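You operate a simulated robot arm through the tools that you are given. There is no shell and no other tool. Be economical: measure what you need, move in short steps, check, and stop when the job is done.

You are at the controls of a simulated robot arm. One attempt, no reset.

## Task
Clamp the felt pack marked COVER under the wedge.
Fine: pull the wedge back, set the pack lengthwise at the open end of the wedge clamp, push it in to the stop and push the wedge home; other packs stay.

It is judged by the outcome, as a careful person would: the job done as asked, and still so three seconds after it is handed in. It fails if anything else is knocked over, pushed out of place, dropped, spilled or broken. A push-on lid holds only when it is set on centred and level and pressed home; a screw cap is set on level and turned clockwise until tight.

## Robot
A 7-joint arm with a two-finger parallel gripper, fixed in place. Base frame: the origin is at the foot of the arm, x ahead of it, y to its left, z up; the work surface is at about z = 0. Lengths are in mm, angles in degrees, forces in N, time in s.
With the tool pointing down near the work surface it reaches from about 240 to 620 mm from the base axis. Its first joint turns from -66.0 to 66.0 degrees. Payload 2.6 kg.
The tool frame sits at the grasp point between the pads (the TCP): z along the fingers, y along the line on which they close. The tips reach 30 mm beyond it. Largest opening 94 mm; finger width 28, thickness 10; the body of the gripper, 50 by 96 mm, starts 55 mm behind the TCP.
Orientation is that of the tool frame in the base frame, as a unit quaternion [w, x, y, z]. With the fingers straight down and closing along the base's y, the tool's x points along the base's -x, its y along +y and its z along -z.

## Interface
- The arm moves only by the tool play_rows. Its argument "targets" is a list of rows, each a list of 3 entries, a list of its own where there are three numbers: the shift along the tool's x, y, z in mm, then the turn, a rotation vector about the tool's x, y, z in rad, then the opening, from 0 (shut) to 1 (fully open). In form: [[[tx, ty, tz], [rx, ry, rz], grip], ...]. A call has 1 to 8 rows; each row is the pose to reach, as a shift and turn from the pose commanded when the call began, along the tool's axes at that moment. A row lasts 0.2 s, in which the tool goes at most 50 mm and 8.6 degrees; a call with a longer step from one row to the next is refused whole, and so is a gripper value outside its range. A pose out of reach is approached as far as the arm can. The call stops where the force on the tool passes 90 N (or 10 N more than at its start, if that is more) or the arm is blocked; 0.2 s more then pass. The fingers move at their own pace (about 72 mm/s each) and stop on an object; they squeeze with about 25 N. The grip force told is the motor's: it shows also when the fingers shut on nothing. Time passes only in rows, and 0.2 s behind the last, so rows that repeat a pose let the fingers close. The reply holds the time, the measured pose of the TCP, the force on the tool along the base axes, the opening and the grip force, in the units named above and with some noise, with the torque about the TCP (base axes, N m) and any sound that the robot's microphone picked up.
- Cameras (640 x 400 px; columns grow to the right, rows downward): "scene" is fixed at [51, 458.7, 568.2]; the picture's right is [-0.63, -0.78, 0.00], its down [-0.48, 0.39, -0.79] and it looks along [0.61, -0.50, -0.62] (base axes); focal length 214 px, centre (320, 200). "wrist" rides on the gripper at [76, 14, -102] in the tool frame; the picture's right is [-0.18, 0.98, 0.00], its down [-0.75, -0.14, -0.64] and it looks along [-0.63, -0.12, 0.77] (tool axes); focal length 243 px, centre (320, 200). There is no depth. A picture from a camera that has moved, and an enlarged one, comes with that camera's place and axes in the base frame and with its lens. The place of the scene camera against the robot may be out by one fixed shift of up to 25 mm in any direction.
- camera(camera): a new picture of that camera. The clock stands still meanwhile.
- enlarge(camera, box): a new picture of the part [left, top, right, bottom] of that camera's present view, enlarged. The clock stands still meanwhile.
- finish_job(): hands the job in; it is judged then, once.

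Go step by step. Nothing tells you positions but the pictures and the camera data: compare them with the known pose of the tool, close in by small moves and look again before you grip or let go. The budget is 120 turns and 76 pictures, counting those below and the enlarged ones. Unless the task says otherwise, let go and move clear before handing in, and close with one line.

The tools are called after "Request:" as name(argument=value, ...) on one line, values as JSON. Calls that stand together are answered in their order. play_rows: Moves the arm, as the interface text tells. Its arguments: {"type":"object","properties":{"targets":{"type":"array"}},"required":["targets"]} The other tools are called the same way: camera (camera) takes a picture; enlarge (camera, box) takes an enlarged picture of a part of a camera's view; finish_job () hands the job in.

At the start:

```text
t: 0.0
ee_pos: [323.9, 64.2, 326.1]
ee_rot: [-0.001, 0.0, 1.0, 0.001]
ft_force: [-0.8, -0.2, -0.1]
torque: [-0.01, -0.03, -0.03]
width: 93.7
finger_force: 0.0
```

scene: 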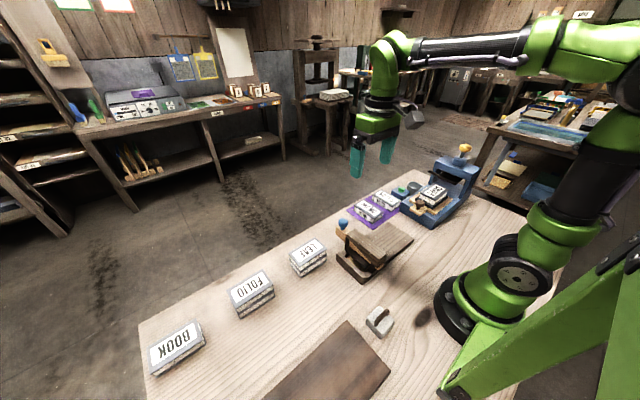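
wrist: 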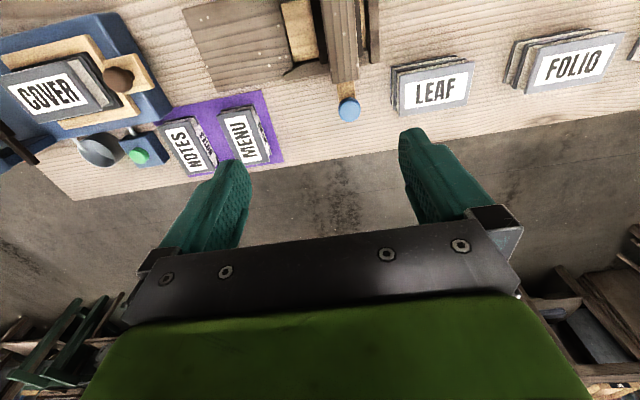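

I see the COVER pack lying on a blue press-like fixture at the far right, a wooden wedge clamp in the middle, and other packs around. I'll look closer at both first.

Request:
enlarge(camera="scene", box=[320, 180, 440, 290])

Request:
enlarge(camera="scene", box=[370, 130, 490, 240])

Request:
enlarge(camera="wrist", box=[0, 0, 400, 200])

```text
3.64 times, centred on (380, 235) of scene
camera zoom: at [51.0, 458.7, 568.2], right [-0.63, -0.78, 0.0], down [-0.48, 0.39, -0.79], along [0.61, -0.5, -0.62], focal length 780 px, centre (102, 73)
```

zoom: 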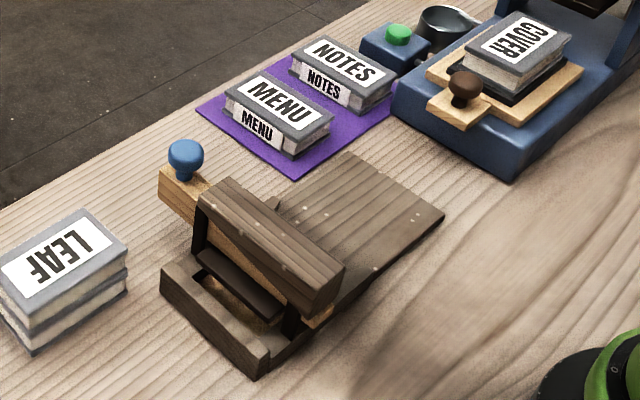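

```text
3.64 times, centred on (430, 185) of scene
camera zoom: at [51.0, 458.7, 568.2], right [-0.63, -0.78, 0.0], down [-0.48, 0.39, -0.79], along [0.61, -0.5, -0.62], focal length 780 px, centre (-80, 254)
```

zoom: 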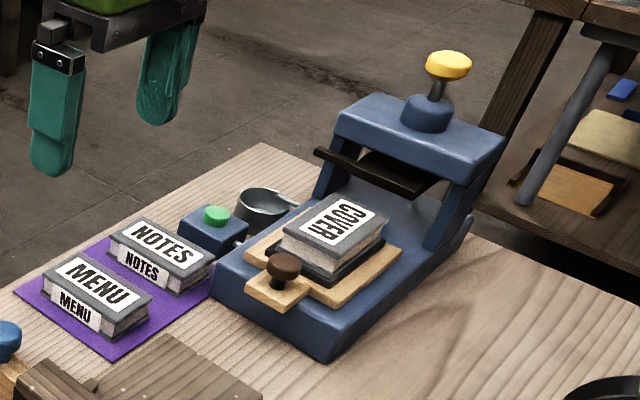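

```text
1.60 times, centred on (200, 100) of wrist
camera zoom: at [247.1, 78.3, 429.4], right [0.18, 0.98, 0.0], down [0.75, -0.14, 0.64], along [0.63, -0.12, -0.77], focal length 388 px, centre (512, 360)
```

zoom: 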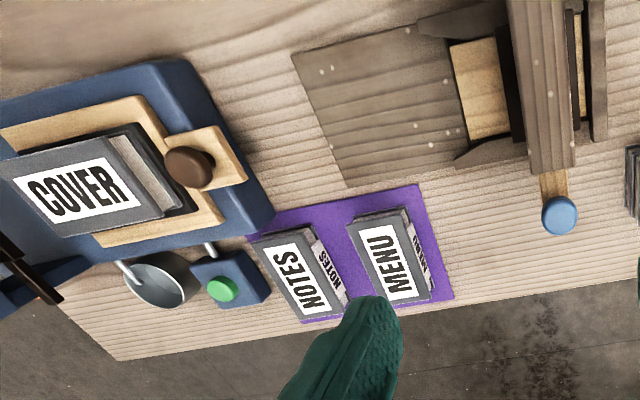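

I place the clamp's bed at about x 230–330, y −105…60, the bridge at y≈85, the wedge knob near (383, 98). COVER is near (282, −313). I'll move back to look down onto the clamp.

Request:
play_rows(targets=[[[32, 5, 0], [0, 0, 0], 1], [[64, 10, 0], [0, 0, 0], 1], [[64, 10, 0], [0, 0, 0], 1]])

Request:
camera(camera="wrist")

```text
t: 0.8
ee_pos: [259.7, 72.9, 323.9]
ee_rot: [0.0, 0.0, 1.0, 0.0]
ft_force: [-0.8, 0.2, 0.0]
torque: [-0.01, -0.01, 0.01]
width: 94.1
finger_force: 0.1
```

```text
70 pictures are left
camera wrist: at [183.5, 88.5, 428.6], right [0.18, 0.98, 0.0], down [0.75, -0.14, 0.64], along [0.63, -0.12, -0.77], focal length 243 px, centre (320, 200)
```

wrist: 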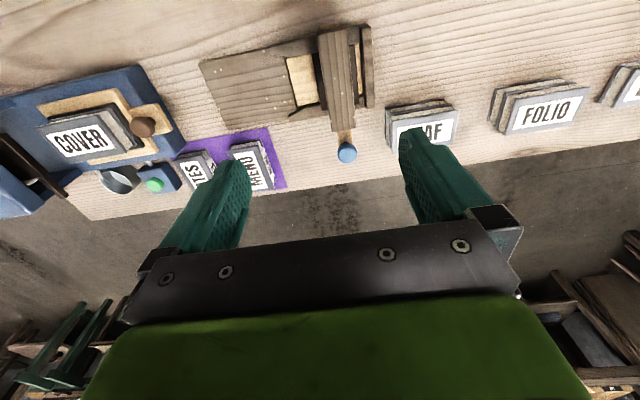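

Request:
enlarge(camera="wrist", box=[190, 10, 410, 170])

Request:
enlarge(camera="wrist", box=[0, 50, 220, 210])

```text
2.50 times, centred on (300, 90) of wrist
camera zoom: at [183.5, 88.5, 428.6], right [0.18, 0.98, 0.0], down [0.75, -0.14, 0.64], along [0.63, -0.12, -0.77], focal length 606 px, centre (370, 475)
```

zoom: 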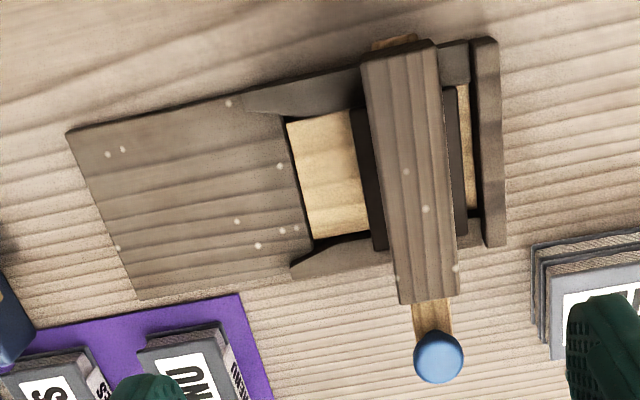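

```text
2.50 times, centred on (110, 130) of wrist
camera zoom: at [183.5, 88.5, 428.6], right [0.18, 0.98, 0.0], down [0.75, -0.14, 0.64], along [0.63, -0.12, -0.77], focal length 606 px, centre (845, 375)
```

zoom: 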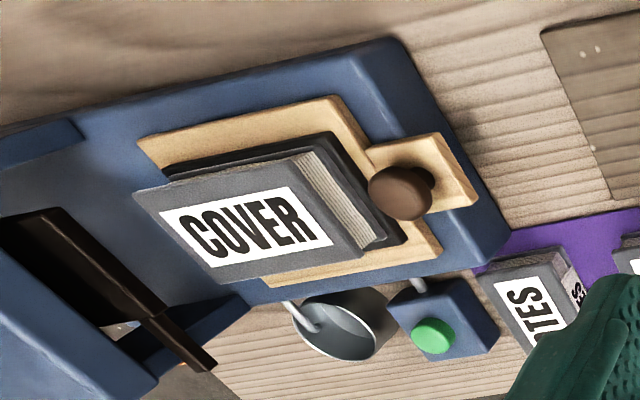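

The clamp is square to the base: channel x≈244–315, bridge y≈77–115, stop y≈140; triangulating, the knob is about (368, 95, 100). I'll hover over the knob with open fingers.

Request:
play_rows(targets=[[[-22, 4, 30], [0, 0, 0], 1], [[-44, 9, 60], [0, 0, 0], 1], [[-66, 13, 90], [0, 0, 0], 1], [[-88, 18, 120], [0, 0, 0], 1], [[-108, 22, 154], [0, 0, 0], 1], [[-108, 22, 154], [0, 0, 0], 1]])

Request:
camera(camera="wrist")

Request:
enlarge(camera="scene", box=[300, 130, 460, 290])

```text
t: 2.2
ee_pos: [366.8, 97.4, 172.5]
ee_rot: [0.0, 0.0, 1.0, -0.001]
ft_force: [-1.1, -0.4, -0.8]
torque: [0.0, 0.0, 0.0]
width: 93.8
finger_force: 0.2
```

```text
67 pictures are left
camera wrist: at [290.5, 112.0, 274.4], right [0.18, 0.98, 0.0], down [0.75, -0.14, 0.64], along [0.63, -0.12, -0.77], focal length 243 px, centre (320, 200)
```

wrist: 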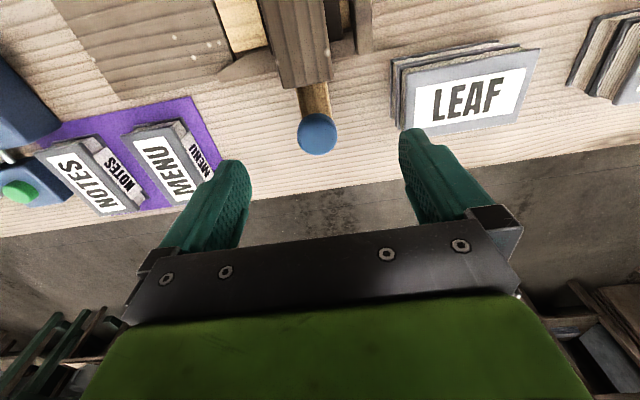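

```text
2.50 times, centred on (380, 210) of scene
camera zoom: at [51.0, 458.7, 568.2], right [-0.63, -0.78, 0.0], down [-0.48, 0.39, -0.79], along [0.61, -0.5, -0.62], focal length 536 px, centre (170, 175)
```

zoom: 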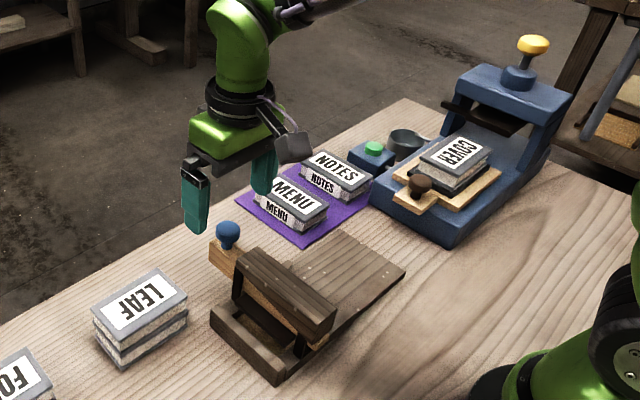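

Knob is at about (371, 95, 96). I descend around it with fingers part open and look.

Request:
play_rows(targets=[[[-4, -2, 25], [0, 0, 0], 0.6], [[-4, -2, 50], [0, 0, 0], 0.6], [[-4, -2, 76], [0, 0, 0], 0.6], [[-4, -2, 76], [0, 0, 0], 0.6]])

Request:
camera(camera="wrist")

Request:
enlarge(camera="scene", box=[320, 170, 440, 290])

```text
t: 3.2
ee_pos: [371.2, 95.4, 95.7]
ee_rot: [0.0, -0.001, 1.0, 0.0]
ft_force: [-0.5, 1.0, 0.0]
torque: [0.0, 0.02, -0.01]
width: 56.3
finger_force: 0.1
```

```text
65 pictures are left
camera wrist: at [294.4, 109.2, 200.5], right [0.18, 0.98, 0.0], down [0.75, -0.14, 0.64], along [0.63, -0.12, -0.77], focal length 243 px, centre (320, 200)
```

wrist: 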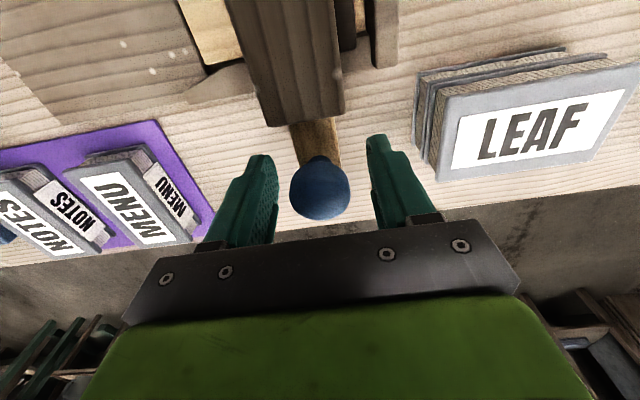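

```text
3.33 times, centred on (380, 230) of scene
camera zoom: at [51.0, 458.7, 568.2], right [-0.63, -0.78, 0.0], down [-0.48, 0.39, -0.79], along [0.61, -0.5, -0.62], focal length 715 px, centre (120, 100)
```

zoom: 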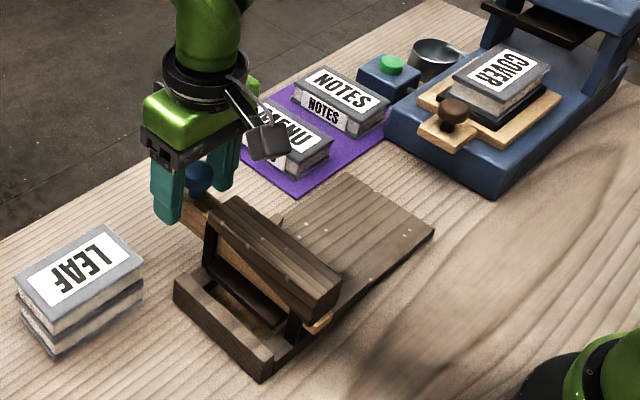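

The knob sits centrally between the fingers. I close on it.

Request:
play_rows(targets=[[[0, 0, 0], [0, 0, 0], 0.1], [[0, 0, 0], [0, 0, 0], 0.1], [[0, 0, 0], [0, 0, 0], 0.1]])

Request:
play_rows(targets=[[[-4, 0, 0], [0, 0, 0], 0.1], [[-8, 0, 0], [0, 0, 0], 0.1], [[-12, 0, 0], [0, 0, 0], 0.1], [[-16, 0, 0], [0, 0, 0], 0.1], [[-20, 0, 0], [0, 0, 0], 0.1]])

Request:
enlarge(camera="scene", box=[320, 170, 440, 290])

```text
t: 4.0
ee_pos: [370.2, 95.5, 96.1]
ee_rot: [0.0, 0.0, 1.0, 0.0]
ft_force: [1.1, 4.7, -5.1]
torque: [-0.04, -0.15, -0.01]
width: 29.1
finger_force: 45.2
```

```text
t: 5.2
ee_pos: [391.4, 93.9, 97.0]
ee_rot: [0.002, 0.0, 1.0, 0.001]
ft_force: [-8.5, 14.3, 39.8]
torque: [0.0, 0.0, -0.06]
width: 29.1
finger_force: 44.9
```

```text
3.33 times, centred on (380, 230) of scene
camera zoom: at [50.8, 458.7, 568.3], right [-0.63, -0.78, 0.0], down [-0.48, 0.39, -0.79], along [0.61, -0.5, -0.62], focal length 715 px, centre (120, 100)
```

zoom: 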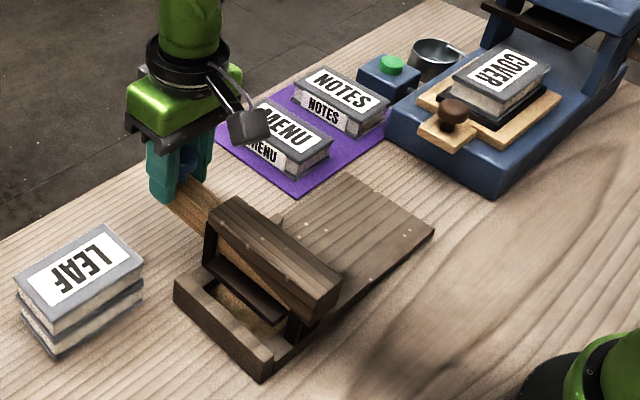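

The wedge slides freely out (20 mm), with an upward push on the tool; I continue, easing up a touch, watching forces.

Request:
play_rows(targets=[[[-4, 0, -1], [0, 0, 0], 0.1], [[-8, 0, -2], [0, 0, 0], 0.1], [[-12, 0, -2], [0, 0, 0], 0.1], [[-12, 0, -2], [0, 0, 0], 0.1]])

Request:
enlarge(camera="scene", box=[320, 170, 440, 290])

```text
t: 6.2
ee_pos: [404.1, 95.4, 99.2]
ee_rot: [0.003, -0.001, 1.0, 0.001]
ft_force: [-7.7, 16.9, 39.9]
torque: [-0.05, 0.1, 0.0]
width: 28.7
finger_force: 44.9
```

```text
3.33 times, centred on (380, 230) of scene
camera zoom: at [50.8, 458.7, 568.3], right [-0.63, -0.78, 0.0], down [-0.48, 0.39, -0.79], along [0.61, -0.5, -0.62], focal length 715 px, centre (120, 100)
```

zoom: 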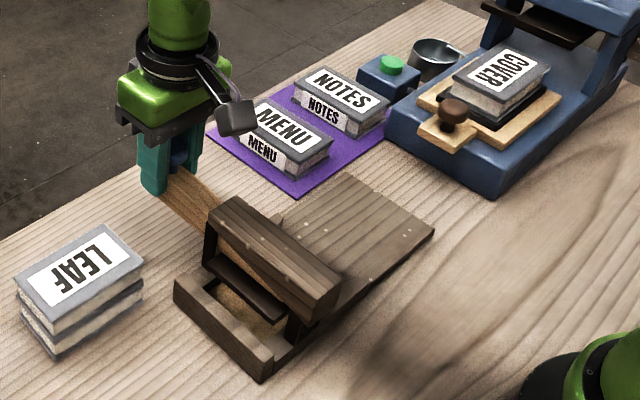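

Presser is opening as the wedge retracts. I pull further in small steps.

Request:
play_rows(targets=[[[-4, 0, -1], [0, 0, 0], 0.1], [[-8, 0, -2], [0, 0, 0], 0.1], [[-12, 0, -3], [0, 0, 0], 0.1], [[-16, 0, -4], [0, 0, 0], 0.1], [[-16, 0, -4], [0, 0, 0], 0.1]])

Request:
enlarge(camera="scene", box=[320, 170, 440, 290])

```text
t: 7.4
ee_pos: [417.6, 94.0, 100.9]
ee_rot: [-0.002, 0.0, 1.0, 0.001]
ft_force: [-28.5, 12.1, 32.6]
torque: [-0.08, -0.47, 0.06]
width: 29.2
finger_force: 44.6
```

```text
3.33 times, centred on (380, 230) of scene
camera zoom: at [50.8, 458.7, 568.3], right [-0.63, -0.78, 0.0], down [-0.48, 0.39, -0.79], along [0.61, -0.5, -0.62], focal length 715 px, centre (120, 100)
```

zoom: 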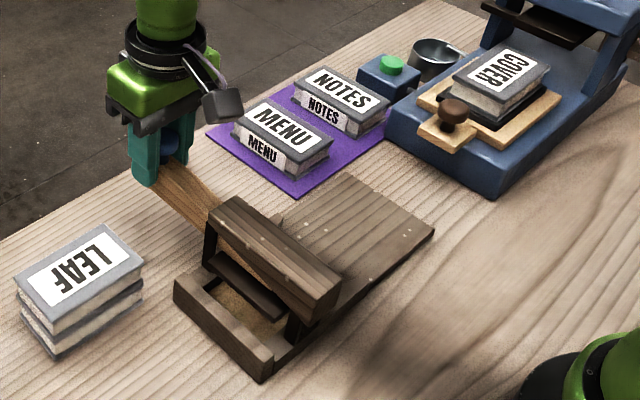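

Resistance rose to ~28 N at 47 mm of travel, so the wedge is at its back stop. I release and rise, then look.

Request:
play_rows(targets=[[[2, 0, 0], [0, 0, 0], 0.1], [[2, 0, 0], [0, 0, 0], 0.6], [[2, 0, 0], [0, 0, 0], 0.6], [[2, 0, -40], [0, 0, 0], 0.6], [[2, 0, -85], [0, 0, 0], 0.8], [[2, 0, -130], [0, 0, 0], 1], [[2, 0, -170], [0, 0, 0], 1], [[2, 0, -200], [0, 0, 0], 1]])

Request:
enlarge(camera="scene", box=[320, 170, 440, 290])

```text
t: 9.2
ee_pos: [418.0, 94.8, 301.5]
ee_rot: [0.001, 0.001, 1.0, 0.0]
ft_force: [0.4, 0.7, -0.3]
torque: [-0.03, -0.03, 0.02]
width: 94.0
finger_force: 0.1
```

```text
3.33 times, centred on (380, 230) of scene
camera zoom: at [51.0, 458.7, 568.2], right [-0.63, -0.78, 0.0], down [-0.48, 0.39, -0.79], along [0.61, -0.5, -0.62], focal length 715 px, centre (120, 100)
```

zoom: 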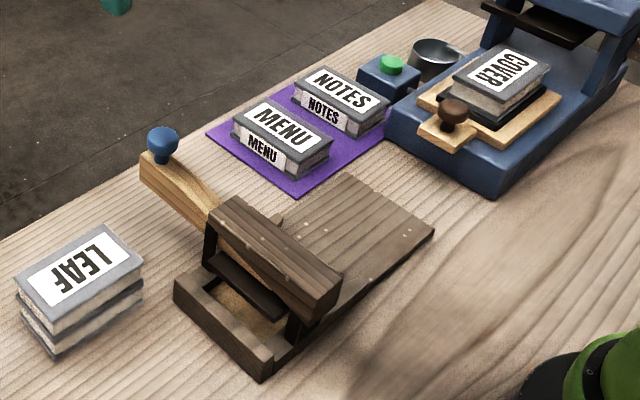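

Wedge is pulled back and stable. Now I turn the gripper 90° (closing along x) and travel at height toward COVER.

Request:
play_rows(targets=[[[16, -25, -2], [0, 0, 0.14], 1], [[32, -50, -4], [0, 0, 0.28], 1], [[48, -75, -6], [0, 0, 0.42], 1], [[64, -100, -8], [0, 0, 0.56], 1], [[80, -125, -10], [0, 0, 0.7], 1], [[96, -150, -12], [0, 0, 0.84], 1], [[112, -175, -14], [0, 0, 0.98], 1], [[128, -200, -16], [0, 0, 1.12], 1]])

```text
t: 11.0
ee_pos: [289.2, -106.6, 316.2]
ee_rot: [0.0, 0.532, 0.847, 0.0]
ft_force: [-0.6, -0.1, -0.2]
torque: [-0.02, -0.03, -0.01]
width: 94.1
finger_force: 0.0
```

I finish the turn and arrive beside COVER to look at it.

Request:
play_rows(targets=[[[-27, -14, 0], [0, 0, 0.12], 1], [[-54, -28, 0], [0, 0, 0.24], 1], [[-82, -43, 0], [0, 0, 0.36], 1], [[-109, -57, 0], [0, 0, 0.451], 1], [[-109, -57, 0], [0, 0, 0.451], 1]])

Request:
camera(camera="wrist")

```text
t: 12.2
ee_pos: [286.7, -228.5, 319.7]
ee_rot: [0.0, 0.707, 0.707, 0.0]
ft_force: [0.1, -0.2, -0.1]
torque: [0.0, -0.01, -0.01]
width: 93.9
finger_force: 0.1
```

```text
59 pictures are left
camera wrist: at [300.5, -151.3, 423.7], right [0.98, -0.19, 0.0], down [-0.14, -0.75, 0.64], along [-0.12, -0.63, -0.77], focal length 243 px, centre (320, 200)
```

wrist: 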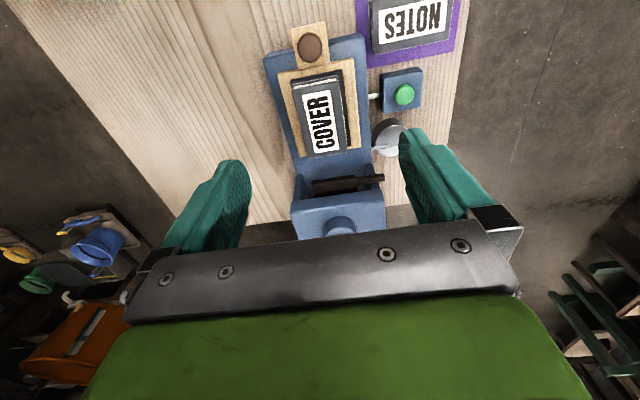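

Request:
enlarge(camera="wrist", box=[250, 10, 430, 170])

Request:
enlarge(camera="scene", box=[390, 150, 480, 230])

```text
2.50 times, centred on (340, 90) of wrist
camera zoom: at [300.5, -151.3, 423.7], right [0.98, -0.19, 0.0], down [-0.14, -0.75, 0.64], along [-0.12, -0.63, -0.77], focal length 606 px, centre (270, 475)
```

zoom: 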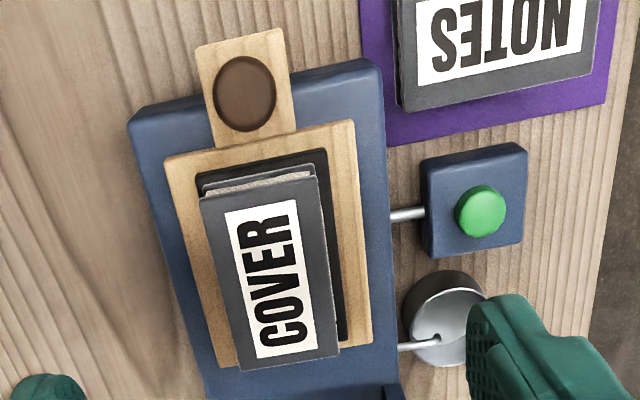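

```text
5.00 times, centred on (435, 190) of scene
camera zoom: at [51.0, 458.7, 568.2], right [-0.63, -0.78, 0.0], down [-0.48, 0.39, -0.79], along [0.61, -0.5, -0.62], focal length 1072 px, centre (-255, 250)
```

zoom: 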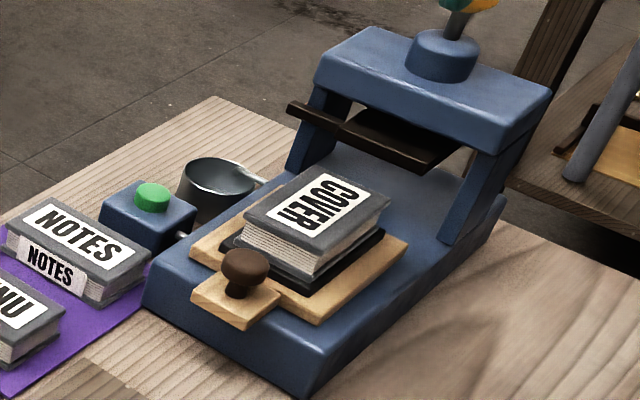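

COVER lies square, top at z≈101, centre about (278, −281), roughly 58 × 100 mm. I descend to a hover just above it and check.

Request:
play_rows(targets=[[[-25, -4, 30], [0, 0, 0], 1], [[-52, -9, 65], [0, 0, 0], 1], [[-52, -9, 105], [0, 0, 0], 1], [[-52, -9, 140], [0, 0, 0], 1], [[-52, -9, 170], [0, 0, 0], 1], [[-52, -9, 170], [0, 0, 0], 1]])

Request:
camera(camera="wrist")

Request:
enlarge(camera="scene", box=[390, 130, 480, 230])

```text
t: 13.6
ee_pos: [277.5, -282.9, 148.8]
ee_rot: [0.0, 0.707, 0.707, 0.0]
ft_force: [-1.0, -0.9, 0.7]
torque: [0.03, 0.01, 0.02]
width: 94.3
finger_force: 0.1
```

```text
56 pictures are left
camera wrist: at [291.8, -205.5, 252.7], right [0.98, -0.18, 0.0], down [-0.14, -0.75, 0.64], along [-0.12, -0.63, -0.77], focal length 243 px, centre (320, 200)
```

wrist: 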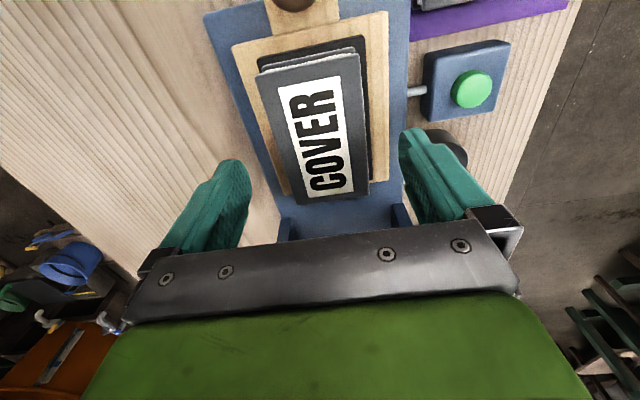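

```text
4.00 times, centred on (435, 180) of scene
camera zoom: at [51.0, 458.7, 568.2], right [-0.63, -0.78, 0.0], down [-0.48, 0.39, -0.79], along [0.61, -0.5, -0.62], focal length 858 px, centre (-140, 280)
```

zoom: 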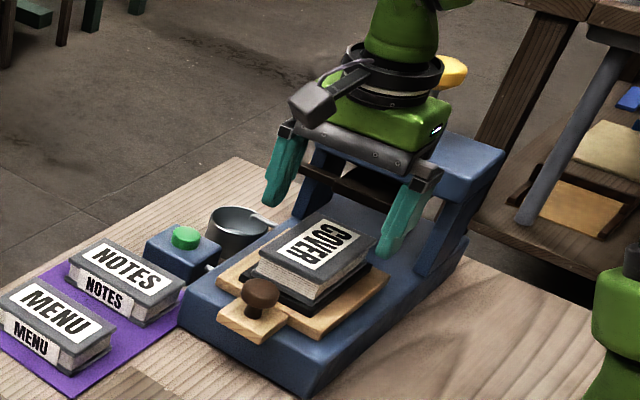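

Estimates converge: pack top z≈92–100, centre (278, −285). I go down in small steps with fingers either side.

Request:
play_rows(targets=[[[-2, 0, 15], [0, 0, 0], 1], [[-2, 0, 30], [0, 0, 0], 1], [[-2, 0, 38], [0, 0, 0], 1], [[-2, 0, 38], [0, 0, 0], 1]])

Request:
enlarge(camera="scene", box=[390, 150, 480, 230])

Request:
camera(camera="wrist")

```text
t: 14.6
ee_pos: [276.0, -284.8, 111.2]
ee_rot: [0.0, 0.707, 0.707, 0.001]
ft_force: [-0.8, -0.1, -0.1]
torque: [0.05, 0.01, -0.02]
width: 94.0
finger_force: 0.0
```

```text
5.00 times, centred on (435, 190) of scene
camera zoom: at [51.0, 458.7, 568.2], right [-0.63, -0.78, 0.0], down [-0.48, 0.39, -0.79], along [0.61, -0.5, -0.62], focal length 1072 px, centre (-255, 250)
```

zoom: 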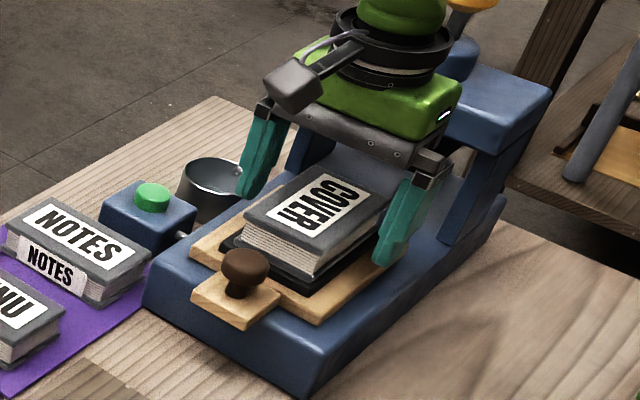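

```text
53 pictures are left
camera wrist: at [290.9, -207.3, 214.7], right [0.98, -0.18, 0.0], down [-0.14, -0.75, 0.64], along [-0.12, -0.63, -0.77], focal length 243 px, centre (320, 200)
```

wrist: 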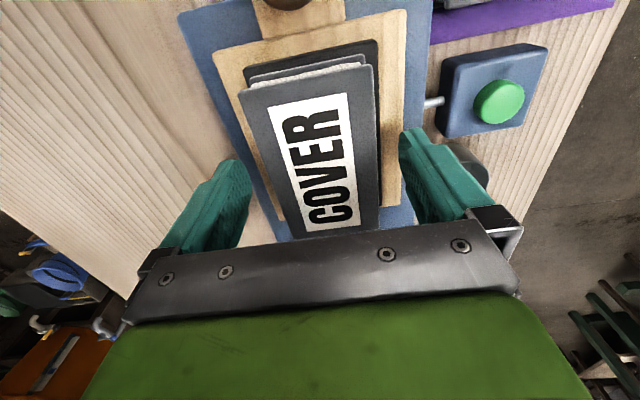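

Fingers straddle the pack. Lowering 5 mm more, centring 2 mm in x, then closing.

Request:
play_rows(targets=[[[0, 2, 3], [0, 0, 0], 1], [[0, 2, 5], [0, 0, 0], 1], [[0, 2, 5], [0, 0, 0], 0.5], [[0, 2, 5], [0, 0, 0], 0.5], [[0, 2, 5], [0, 0, 0], 0.5]])

Request:
enlarge(camera="scene", box=[390, 150, 480, 230])

```text
t: 15.8
ee_pos: [278.6, -283.1, 105.8]
ee_rot: [-0.001, 0.707, 0.707, 0.0]
ft_force: [-0.7, -0.7, 0.7]
torque: [0.0, -0.03, 0.02]
width: 59.8
finger_force: 24.8
```

```text
5.00 times, centred on (435, 190) of scene
camera zoom: at [51.0, 458.7, 568.2], right [-0.63, -0.78, 0.0], down [-0.48, 0.39, -0.79], along [0.61, -0.5, -0.62], focal length 1072 px, centre (-255, 250)
```

zoom: 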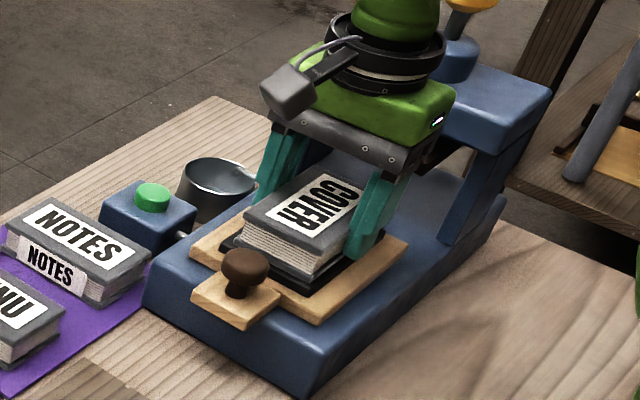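

Gripped at 59.8 mm. I lift straight up slowly and check that only the pack comes.

Request:
play_rows(targets=[[[0, 0, -5], [0, 0, 0], 0.5], [[0, 0, -15], [0, 0, 0], 0.5], [[0, 0, -30], [0, 0, 0], 0.5], [[0, 0, -50], [0, 0, 0], 0.5], [[0, 0, -75], [0, 0, 0], 0.5], [[0, 0, -100], [0, 0, 0], 0.5]])

Request:
enlarge(camera="scene", box=[380, 110, 490, 230])

Request:
camera(camera="wrist")

```text
t: 17.2
ee_pos: [278.8, -284.8, 202.9]
ee_rot: [0.0, 0.707, 0.707, -0.001]
ft_force: [0.0, 0.1, -2.2]
torque: [-0.02, 0.0, 0.0]
width: 59.7
finger_force: 25.1
```

```text
3.33 times, centred on (435, 170) of scene
camera zoom: at [51.0, 458.7, 568.2], right [-0.63, -0.78, 0.0], down [-0.48, 0.39, -0.79], along [0.61, -0.5, -0.62], focal length 715 px, centre (-63, 300)
```

zoom: 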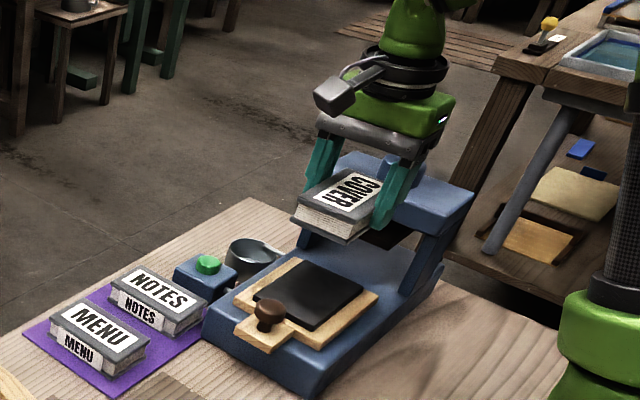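

```text
50 pictures are left
camera wrist: at [292.4, -207.5, 307.1], right [0.98, -0.18, 0.0], down [-0.14, -0.75, 0.64], along [-0.12, -0.63, -0.77], focal length 243 px, centre (320, 200)
```

wrist: 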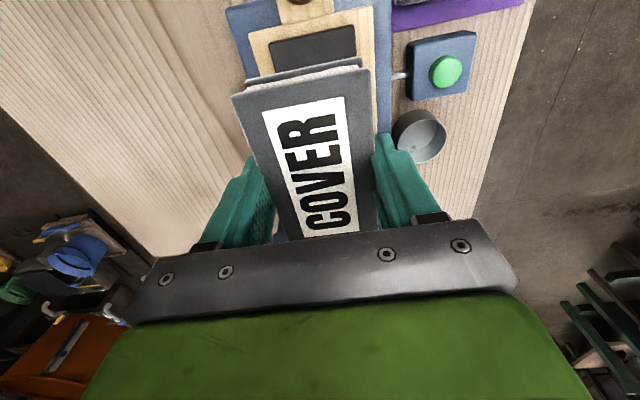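

The pack alone came up, level. I carry it in +y at this height to above the clamp's bed, centred at x≈280, y≈−50.

Request:
play_rows(targets=[[[30, 0, 0], [0, 0, 0], 0.5], [[65, 0, 0], [0, 0, 0], 0.5], [[105, 0, 0], [0, 0, 0], 0.5], [[145, 1, 0], [0, 0, 0], 0.5], [[185, 1, 0], [0, 0, 0], 0.5], [[215, 1, 10], [0, 0, 0], 0.5], [[235, 1, 40], [0, 0, 0], 0.5], [[235, 1, 80], [0, 0, 0], 0.5]])

Request:
camera(camera="wrist")

Request:
enlarge(camera="scene", box=[330, 170, 450, 290])

```text
t: 19.0
ee_pos: [279.5, -47.9, 121.1]
ee_rot: [0.001, 0.707, 0.707, 0.0]
ft_force: [-0.1, 0.0, -1.0]
torque: [-0.02, -0.04, 0.03]
width: 59.8
finger_force: 24.9
```

```text
49 pictures are left
camera wrist: at [293.2, 29.6, 225.7], right [0.98, -0.18, 0.0], down [-0.14, -0.75, 0.64], along [-0.12, -0.63, -0.77], focal length 243 px, centre (320, 200)
```

wrist: 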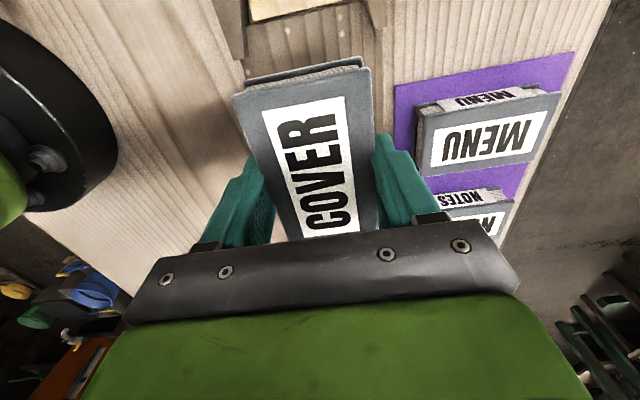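

```text
3.33 times, centred on (390, 230) of scene
camera zoom: at [51.0, 458.7, 568.2], right [-0.63, -0.78, 0.0], down [-0.48, 0.39, -0.79], along [0.61, -0.5, -0.62], focal length 715 px, centre (87, 100)
```

zoom: 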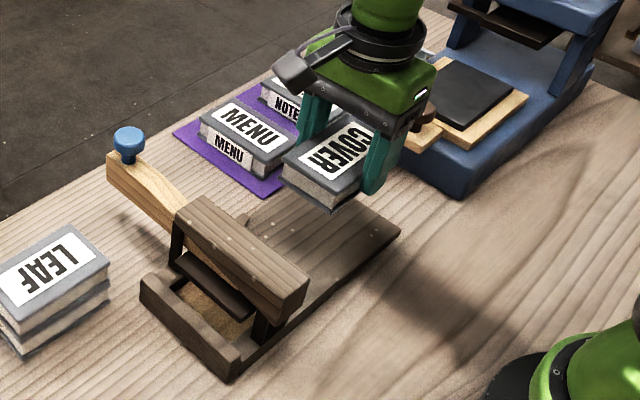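

Aligned above the bed. I lower, the last part in small steps watching force.

Request:
play_rows(targets=[[[0, 0.5, 25], [0, 0, 0], 0.5], [[0, 0.5, 45], [0, 0, 0], 0.5], [[0, 0.5, 58], [0, 0, 0], 0.5], [[0, 0.5, 63], [0, 0, 0], 0.5], [[0, 0.5, 63], [0, 0, 0], 0.5]])

Request:
enlarge(camera="scene", box=[340, 170, 440, 260])

Request:
enlarge(camera="wrist", box=[180, 0, 460, 240])

```text
t: 20.2
ee_pos: [278.7, -46.8, 61.8]
ee_rot: [-0.001, 0.707, 0.707, -0.001]
ft_force: [-0.4, -0.2, -1.6]
torque: [0.02, -0.01, -0.02]
width: 59.4
finger_force: 25.0
```

```text
4.44 times, centred on (390, 215) of scene
camera zoom: at [51.0, 458.7, 568.2], right [-0.63, -0.78, 0.0], down [-0.48, 0.39, -0.79], along [0.61, -0.5, -0.62], focal length 953 px, centre (9, 133)
```

zoom: 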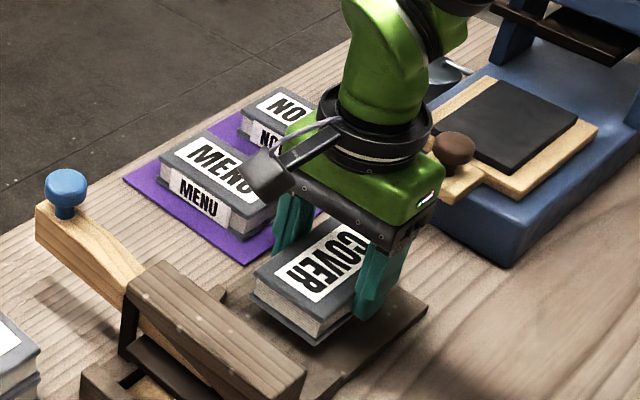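

```text
1.67 times, centred on (320, 120) of wrist
camera zoom: at [294.2, 29.9, 164.9], right [0.98, -0.18, 0.0], down [-0.14, -0.75, 0.64], along [-0.12, -0.63, -0.77], focal length 404 px, centre (320, 333)
```

zoom: 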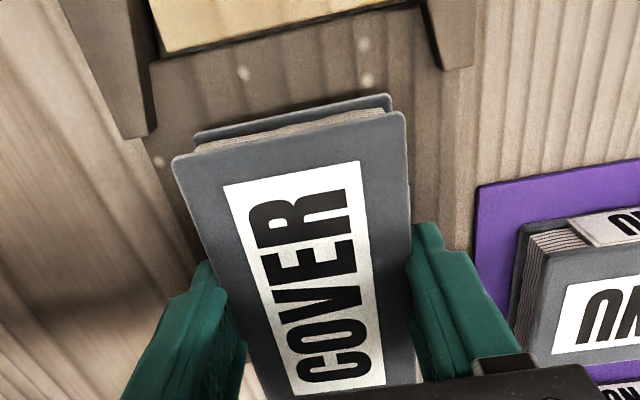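

The pack is centred within 1 mm of the guides. I lower further gently.

Request:
play_rows(targets=[[[0, 1, 4], [0, 0, 0], 0.5], [[0, 1, 8], [0, 0, 0], 0.5], [[0, 1, 10], [0, 0, 0], 0.5]])

Request:
enlarge(camera="scene", box=[350, 190, 430, 260])

```text
t: 21.0
ee_pos: [280.0, -49.0, 50.6]
ee_rot: [0.0, 0.707, 0.707, 0.001]
ft_force: [-0.5, 0.7, -0.9]
torque: [0.01, 0.02, 0.0]
width: 59.7
finger_force: 24.8
```

```text
5.71 times, centred on (390, 225) of scene
camera zoom: at [51.0, 458.7, 568.2], right [-0.63, -0.78, 0.0], down [-0.48, 0.39, -0.79], along [0.61, -0.5, -0.62], focal length 1226 px, centre (-80, 57)
```

zoom: 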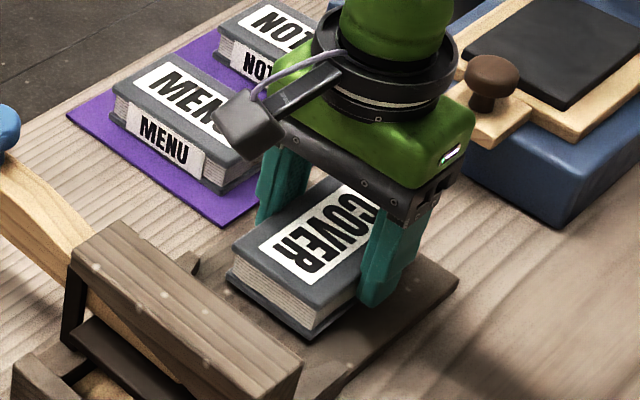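

Very close to the bed; a few more millimetres.

Request:
play_rows(targets=[[[0, 0, 1.5], [0, 0, 0], 0.5], [[0, 0, 3], [0, 0, 0], 0.5]])

Request:
play_rows(targets=[[[0, 0, 1.5], [0, 0, 0], 0.5], [[0, 0, 3], [0, 0, 0], 0.5]])

Request:
play_rows(targets=[[[0, 0, 1.5], [0, 0, 0], 0.5], [[0, 0, 2], [0, 0, 0], 0.5]])

```text
t: 21.6
ee_pos: [280.7, -48.2, 48.7]
ee_rot: [0.0, 0.707, 0.707, 0.001]
ft_force: [0.0, 0.8, -0.9]
torque: [0.0, -0.03, -0.01]
width: 59.7
finger_force: 25.0
```

```text
t: 22.2
ee_pos: [280.5, -48.6, 47.7]
ee_rot: [-0.001, 0.708, 0.707, 0.0]
ft_force: [-11.1, 2.2, 25.4]
torque: [-0.32, -0.41, -0.05]
width: 59.6
finger_force: 24.6
```

```text
t: 22.7
ee_pos: [280.0, -47.5, 47.5]
ee_rot: [-0.001, 0.708, 0.706, 0.0]
ft_force: [-6.2, 0.4, 13.7]
torque: [-0.25, -0.23, -0.05]
width: 59.6
finger_force: 24.8
stopped in row 2: the force on the tool passed its limit at 99 N (the readings are from after the stop); the commanded pose is now the measured one
```

Contact at z≈48: the pack is on the bed. I release and rise.

Request:
play_rows(targets=[[[0, 0, 0], [0, 0, 0], 0.85], [[0, 0, 0], [0, 0, 0], 0.85], [[0, 0, -15], [0, 0, 0], 0.85], [[0, 0, -40], [0, 0, 0], 0.85], [[0, 0, -80], [0, 0, 0], 0.85], [[0, 0, -120], [0, 0, 0], 0.85]])

Request:
camera(camera="wrist")

Request:
enlarge(camera="scene", box=[330, 180, 440, 290])

```text
t: 24.1
ee_pos: [281.5, -47.9, 166.2]
ee_rot: [-0.001, 0.707, 0.707, 0.001]
ft_force: [-0.1, 0.5, -0.3]
torque: [0.01, 0.0, -0.02]
width: 79.9
finger_force: 0.0
```

```text
44 pictures are left
camera wrist: at [295.8, 28.4, 270.8], right [0.98, -0.19, 0.0], down [-0.14, -0.75, 0.64], along [-0.12, -0.63, -0.77], focal length 243 px, centre (320, 200)
```

wrist: 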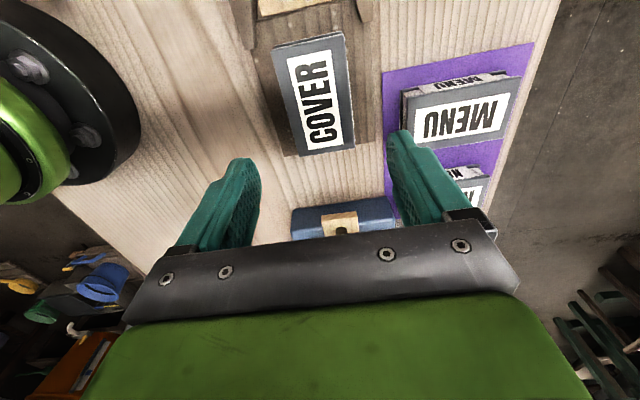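

```text
3.64 times, centred on (385, 235) of scene
camera zoom: at [51.0, 458.7, 568.2], right [-0.63, -0.78, 0.0], down [-0.48, 0.39, -0.79], along [0.61, -0.5, -0.62], focal length 780 px, centre (84, 73)
```

zoom: 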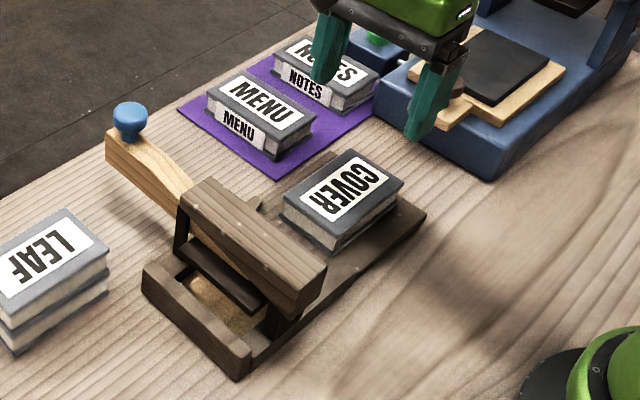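

COVER lies flat and square on the bed (x 248–309, y −99…3). Now I go behind it with fingers nearly closed, ready to push in +y.

Request:
play_rows(targets=[[[-40, -1, 0], [0, 0, 0], 0.25], [[-80, -1, 0], [0, 0, 0], 0.25], [[-80, -1, 30], [0, 0, 0], 0.25], [[-80, -1, 60], [0, 0, 0], 0.25], [[-80, -1, 90], [0, 0, 0], 0.25], [[-80, -1, 116], [0, 0, 0], 0.25], [[-80, -1, 116], [0, 0, 0], 0.25]])

Request:
enlarge(camera="scene", box=[330, 180, 440, 290])

Request:
camera(camera="wrist")

```text
t: 25.7
ee_pos: [282.0, -130.7, 54.0]
ee_rot: [-0.001, 0.707, 0.707, 0.001]
ft_force: [-0.3, -1.2, 0.2]
torque: [0.01, -0.01, 0.0]
width: 23.2
finger_force: 0.2
```

```text
3.64 times, centred on (385, 235) of scene
camera zoom: at [51.0, 458.7, 568.2], right [-0.63, -0.78, 0.0], down [-0.48, 0.39, -0.79], along [0.61, -0.5, -0.62], focal length 780 px, centre (84, 73)
```

zoom: 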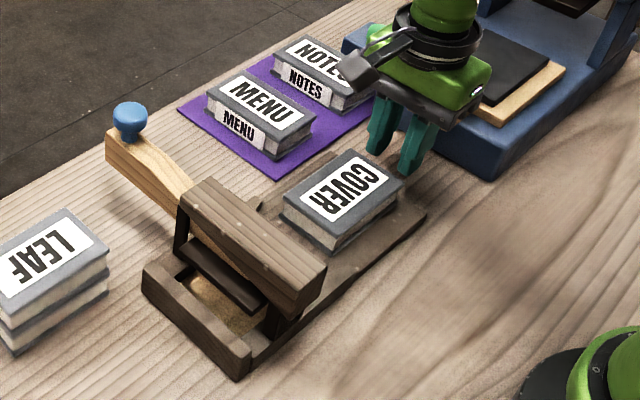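

```text
41 pictures are left
camera wrist: at [295.4, -53.6, 157.9], right [0.98, -0.19, 0.0], down [-0.14, -0.75, 0.64], along [-0.12, -0.63, -0.77], focal length 243 px, centre (320, 200)
```

wrist: 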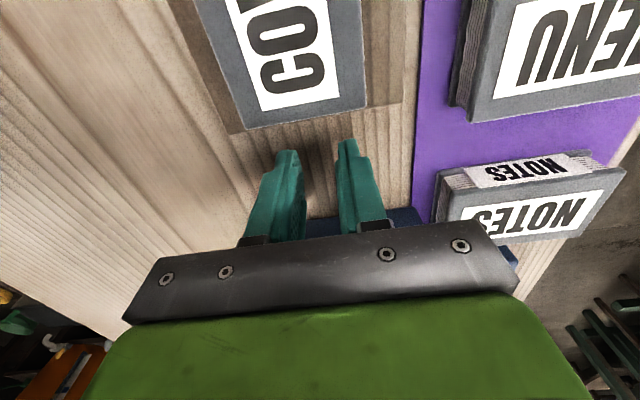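

Fingers are behind the pack and clear of NOTES. I lower 4 mm and push forward slowly, then check.

Request:
play_rows(targets=[[[0, -2, 4], [0, 0, 0], 0.25], [[10, -2, 4], [0, 0, 0], 0.25], [[18, -2, 4], [0, 0, 0], 0.25], [[26, -2, 4], [0, 0, 0], 0.25], [[34, -2, 4], [0, 0, 0], 0.25], [[42, -2, 4], [0, 0, 0], 0.25], [[50, -2, 4], [0, 0, 0], 0.25], [[58, -2, 4], [0, 0, 0], 0.25]])

Request:
enlarge(camera="scene", box=[330, 180, 440, 290])

Request:
camera(camera="wrist")

```text
t: 27.5
ee_pos: [275.9, -69.8, 46.0]
ee_rot: [0.0, 0.708, 0.706, 0.002]
ft_force: [0.8, -1.5, -0.3]
torque: [0.02, 0.03, -0.01]
width: 23.5
finger_force: 0.0
```

```text
3.64 times, centred on (385, 235) of scene
camera zoom: at [51.0, 458.7, 568.2], right [-0.63, -0.78, 0.0], down [-0.48, 0.39, -0.79], along [0.61, -0.5, -0.62], focal length 780 px, centre (84, 73)
```

zoom: 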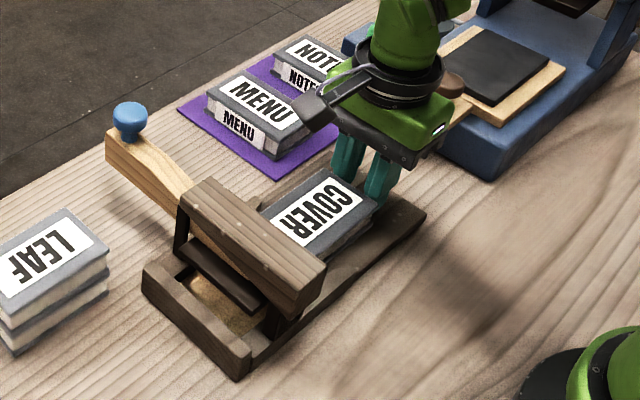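

```text
39 pictures are left
camera wrist: at [291.5, 6.6, 151.1], right [0.98, -0.19, 0.0], down [-0.14, -0.75, 0.64], along [-0.12, -0.63, -0.77], focal length 243 px, centre (320, 200)
```

wrist: 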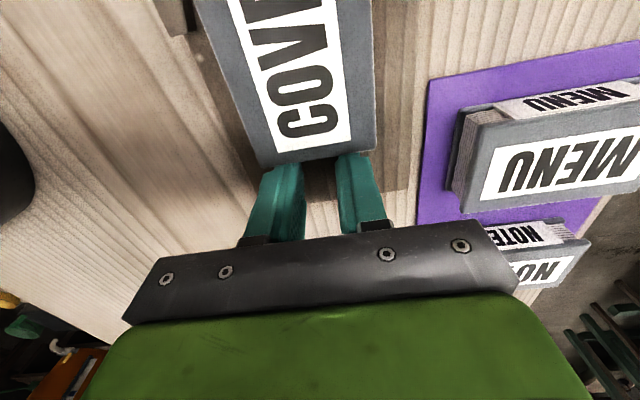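

The pack slides straight. I keep pushing another ~48 mm.

Request:
play_rows(targets=[[[8, 1, 0], [0, 0, 0], 0.25], [[16, 1, 0], [0, 0, 0], 0.25], [[24, 1, 0], [0, 0, 0], 0.25], [[32, 1, 0], [0, 0, 0], 0.25], [[40, 1, 0], [0, 0, 0], 0.25], [[48, 1, 0], [0, 0, 0], 0.25]])

Request:
enlarge(camera="scene", box=[330, 180, 440, 290])

Request:
camera(camera="wrist")

```text
t: 28.9
ee_pos: [278.9, -21.7, 46.3]
ee_rot: [0.0, 0.708, 0.706, 0.001]
ft_force: [0.3, -1.0, 0.4]
torque: [-0.04, -0.04, -0.01]
width: 23.4
finger_force: 0.1
```

```text
3.64 times, centred on (385, 235) of scene
camera zoom: at [51.0, 458.7, 568.2], right [-0.63, -0.78, 0.0], down [-0.48, 0.39, -0.79], along [0.61, -0.5, -0.62], focal length 780 px, centre (84, 73)
```

zoom: 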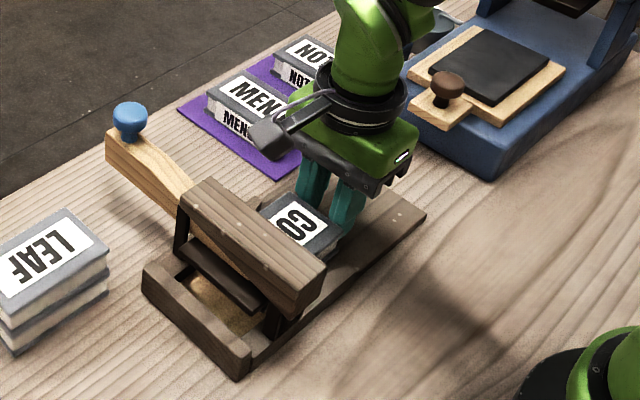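

```text
37 pictures are left
camera wrist: at [293.1, 55.3, 149.5], right [0.98, -0.19, 0.0], down [-0.14, -0.75, 0.64], along [-0.12, -0.63, -0.77], focal length 243 px, centre (320, 200)
```

wrist: 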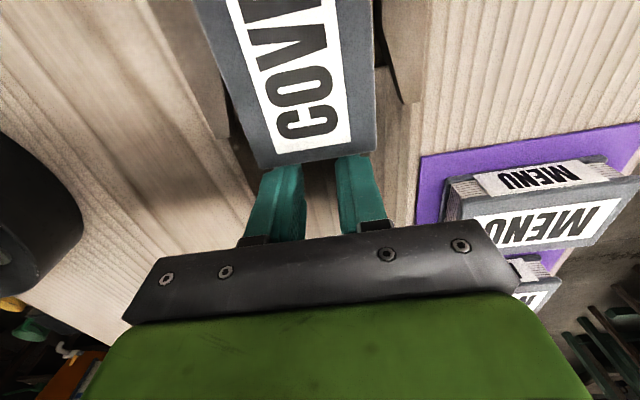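

It entered the guides with no resistance. I continue 28 mm, then feel for the stop.

Request:
play_rows(targets=[[[6, 0, 0], [0, 0, 0], 0.25], [[12, 0, 0], [0, 0, 0], 0.25], [[18, 0, 0], [0, 0, 0], 0.25], [[24, 0, 0], [0, 0, 0], 0.25], [[28, 0, 0], [0, 0, 0], 0.25]])

Request:
enlarge(camera="scene", box=[330, 180, 440, 290])

```text
t: 30.1
ee_pos: [277.5, 5.6, 44.9]
ee_rot: [-0.001, 0.708, 0.707, 0.001]
ft_force: [0.4, -0.5, 0.9]
torque: [-0.03, -0.03, 0.01]
width: 23.6
finger_force: 0.2
```

```text
3.64 times, centred on (385, 235) of scene
camera zoom: at [51.0, 458.7, 568.2], right [-0.63, -0.78, 0.0], down [-0.48, 0.39, -0.79], along [0.61, -0.5, -0.62], focal length 780 px, centre (84, 73)
```

zoom: 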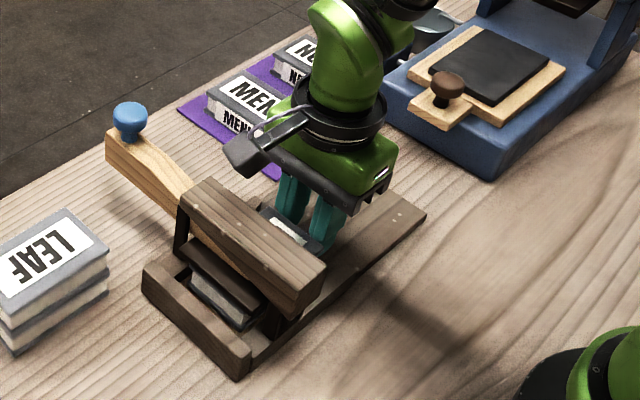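

The pack has come through under the presser with a gap still to the stop. I push on in small steps.

Request:
play_rows(targets=[[[3, 0, 0], [0, 0, 0], 0.25], [[6, 0, 0], [0, 0, 0], 0.25], [[9, 0, 0], [0, 0, 0], 0.25]])

Request:
play_rows(targets=[[[1.5, 0, 0], [0, 0, 0], 0.25], [[3, 0, 0], [0, 0, 0], 0.25]])

Request:
enlarge(camera="scene", box=[330, 200, 420, 290])

```text
t: 30.9
ee_pos: [276.6, 15.3, 46.6]
ee_rot: [-0.001, 0.708, 0.706, 0.001]
ft_force: [-0.1, -1.3, -0.2]
torque: [-0.06, -0.02, 0.0]
width: 23.5
finger_force: 0.0
```

```text
t: 31.5
ee_pos: [277.4, 18.8, 46.6]
ee_rot: [-0.001, 0.708, 0.707, 0.001]
ft_force: [-0.3, -0.6, -0.2]
torque: [0.01, 0.06, 0.0]
width: 23.7
finger_force: 0.1
```

```text
4.44 times, centred on (375, 245) of scene
camera zoom: at [51.0, 458.7, 568.2], right [-0.63, -0.78, 0.0], down [-0.48, 0.39, -0.79], along [0.61, -0.5, -0.62], focal length 953 px, centre (76, 0)
```

zoom: 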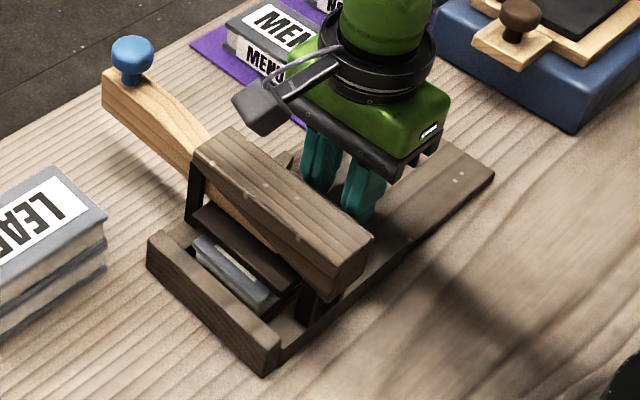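

Small gap remains before the stop; I keep inching forward.

Request:
play_rows(targets=[[[1.5, 0, 0], [0, 0, 0], 0.25], [[3, 0, 0], [0, 0, 0], 0.25], [[4, 0, 0], [0, 0, 0], 0.25]])

Request:
play_rows(targets=[[[1, 0, 0], [0, 0, 0], 0.25], [[2, 0, 0], [0, 0, 0], 0.25], [[3, 0, 0], [0, 0, 0], 0.25]])

Request:
enlarge(camera="scene", box=[330, 200, 420, 290])

```text
t: 32.3
ee_pos: [278.1, 21.1, 47.0]
ee_rot: [-0.001, 0.708, 0.706, 0.001]
ft_force: [-0.5, -7.8, 2.3]
torque: [-0.08, 0.07, 0.1]
width: 23.4
finger_force: 0.3
```

```text
t: 33.1
ee_pos: [278.7, 21.6, 47.3]
ee_rot: [0.001, 0.71, 0.705, -0.003]
ft_force: [-8.3, -43.8, 8.7]
torque: [-0.46, 0.11, 0.43]
width: 23.5
finger_force: 0.1
```

```text
4.44 times, centred on (375, 245) of scene
camera zoom: at [51.0, 458.7, 568.2], right [-0.63, -0.78, 0.0], down [-0.48, 0.39, -0.79], along [0.61, -0.5, -0.62], focal length 953 px, centre (76, 0)
```

zoom: 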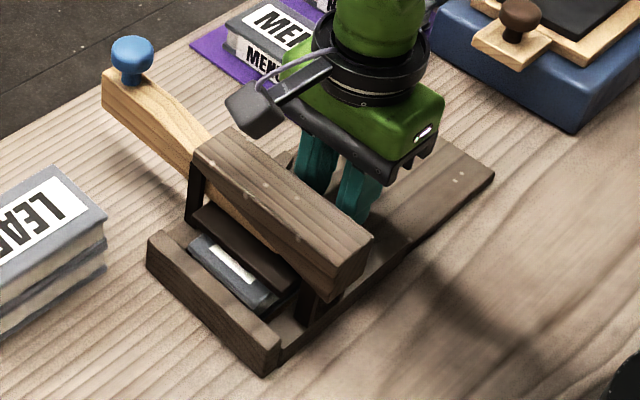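

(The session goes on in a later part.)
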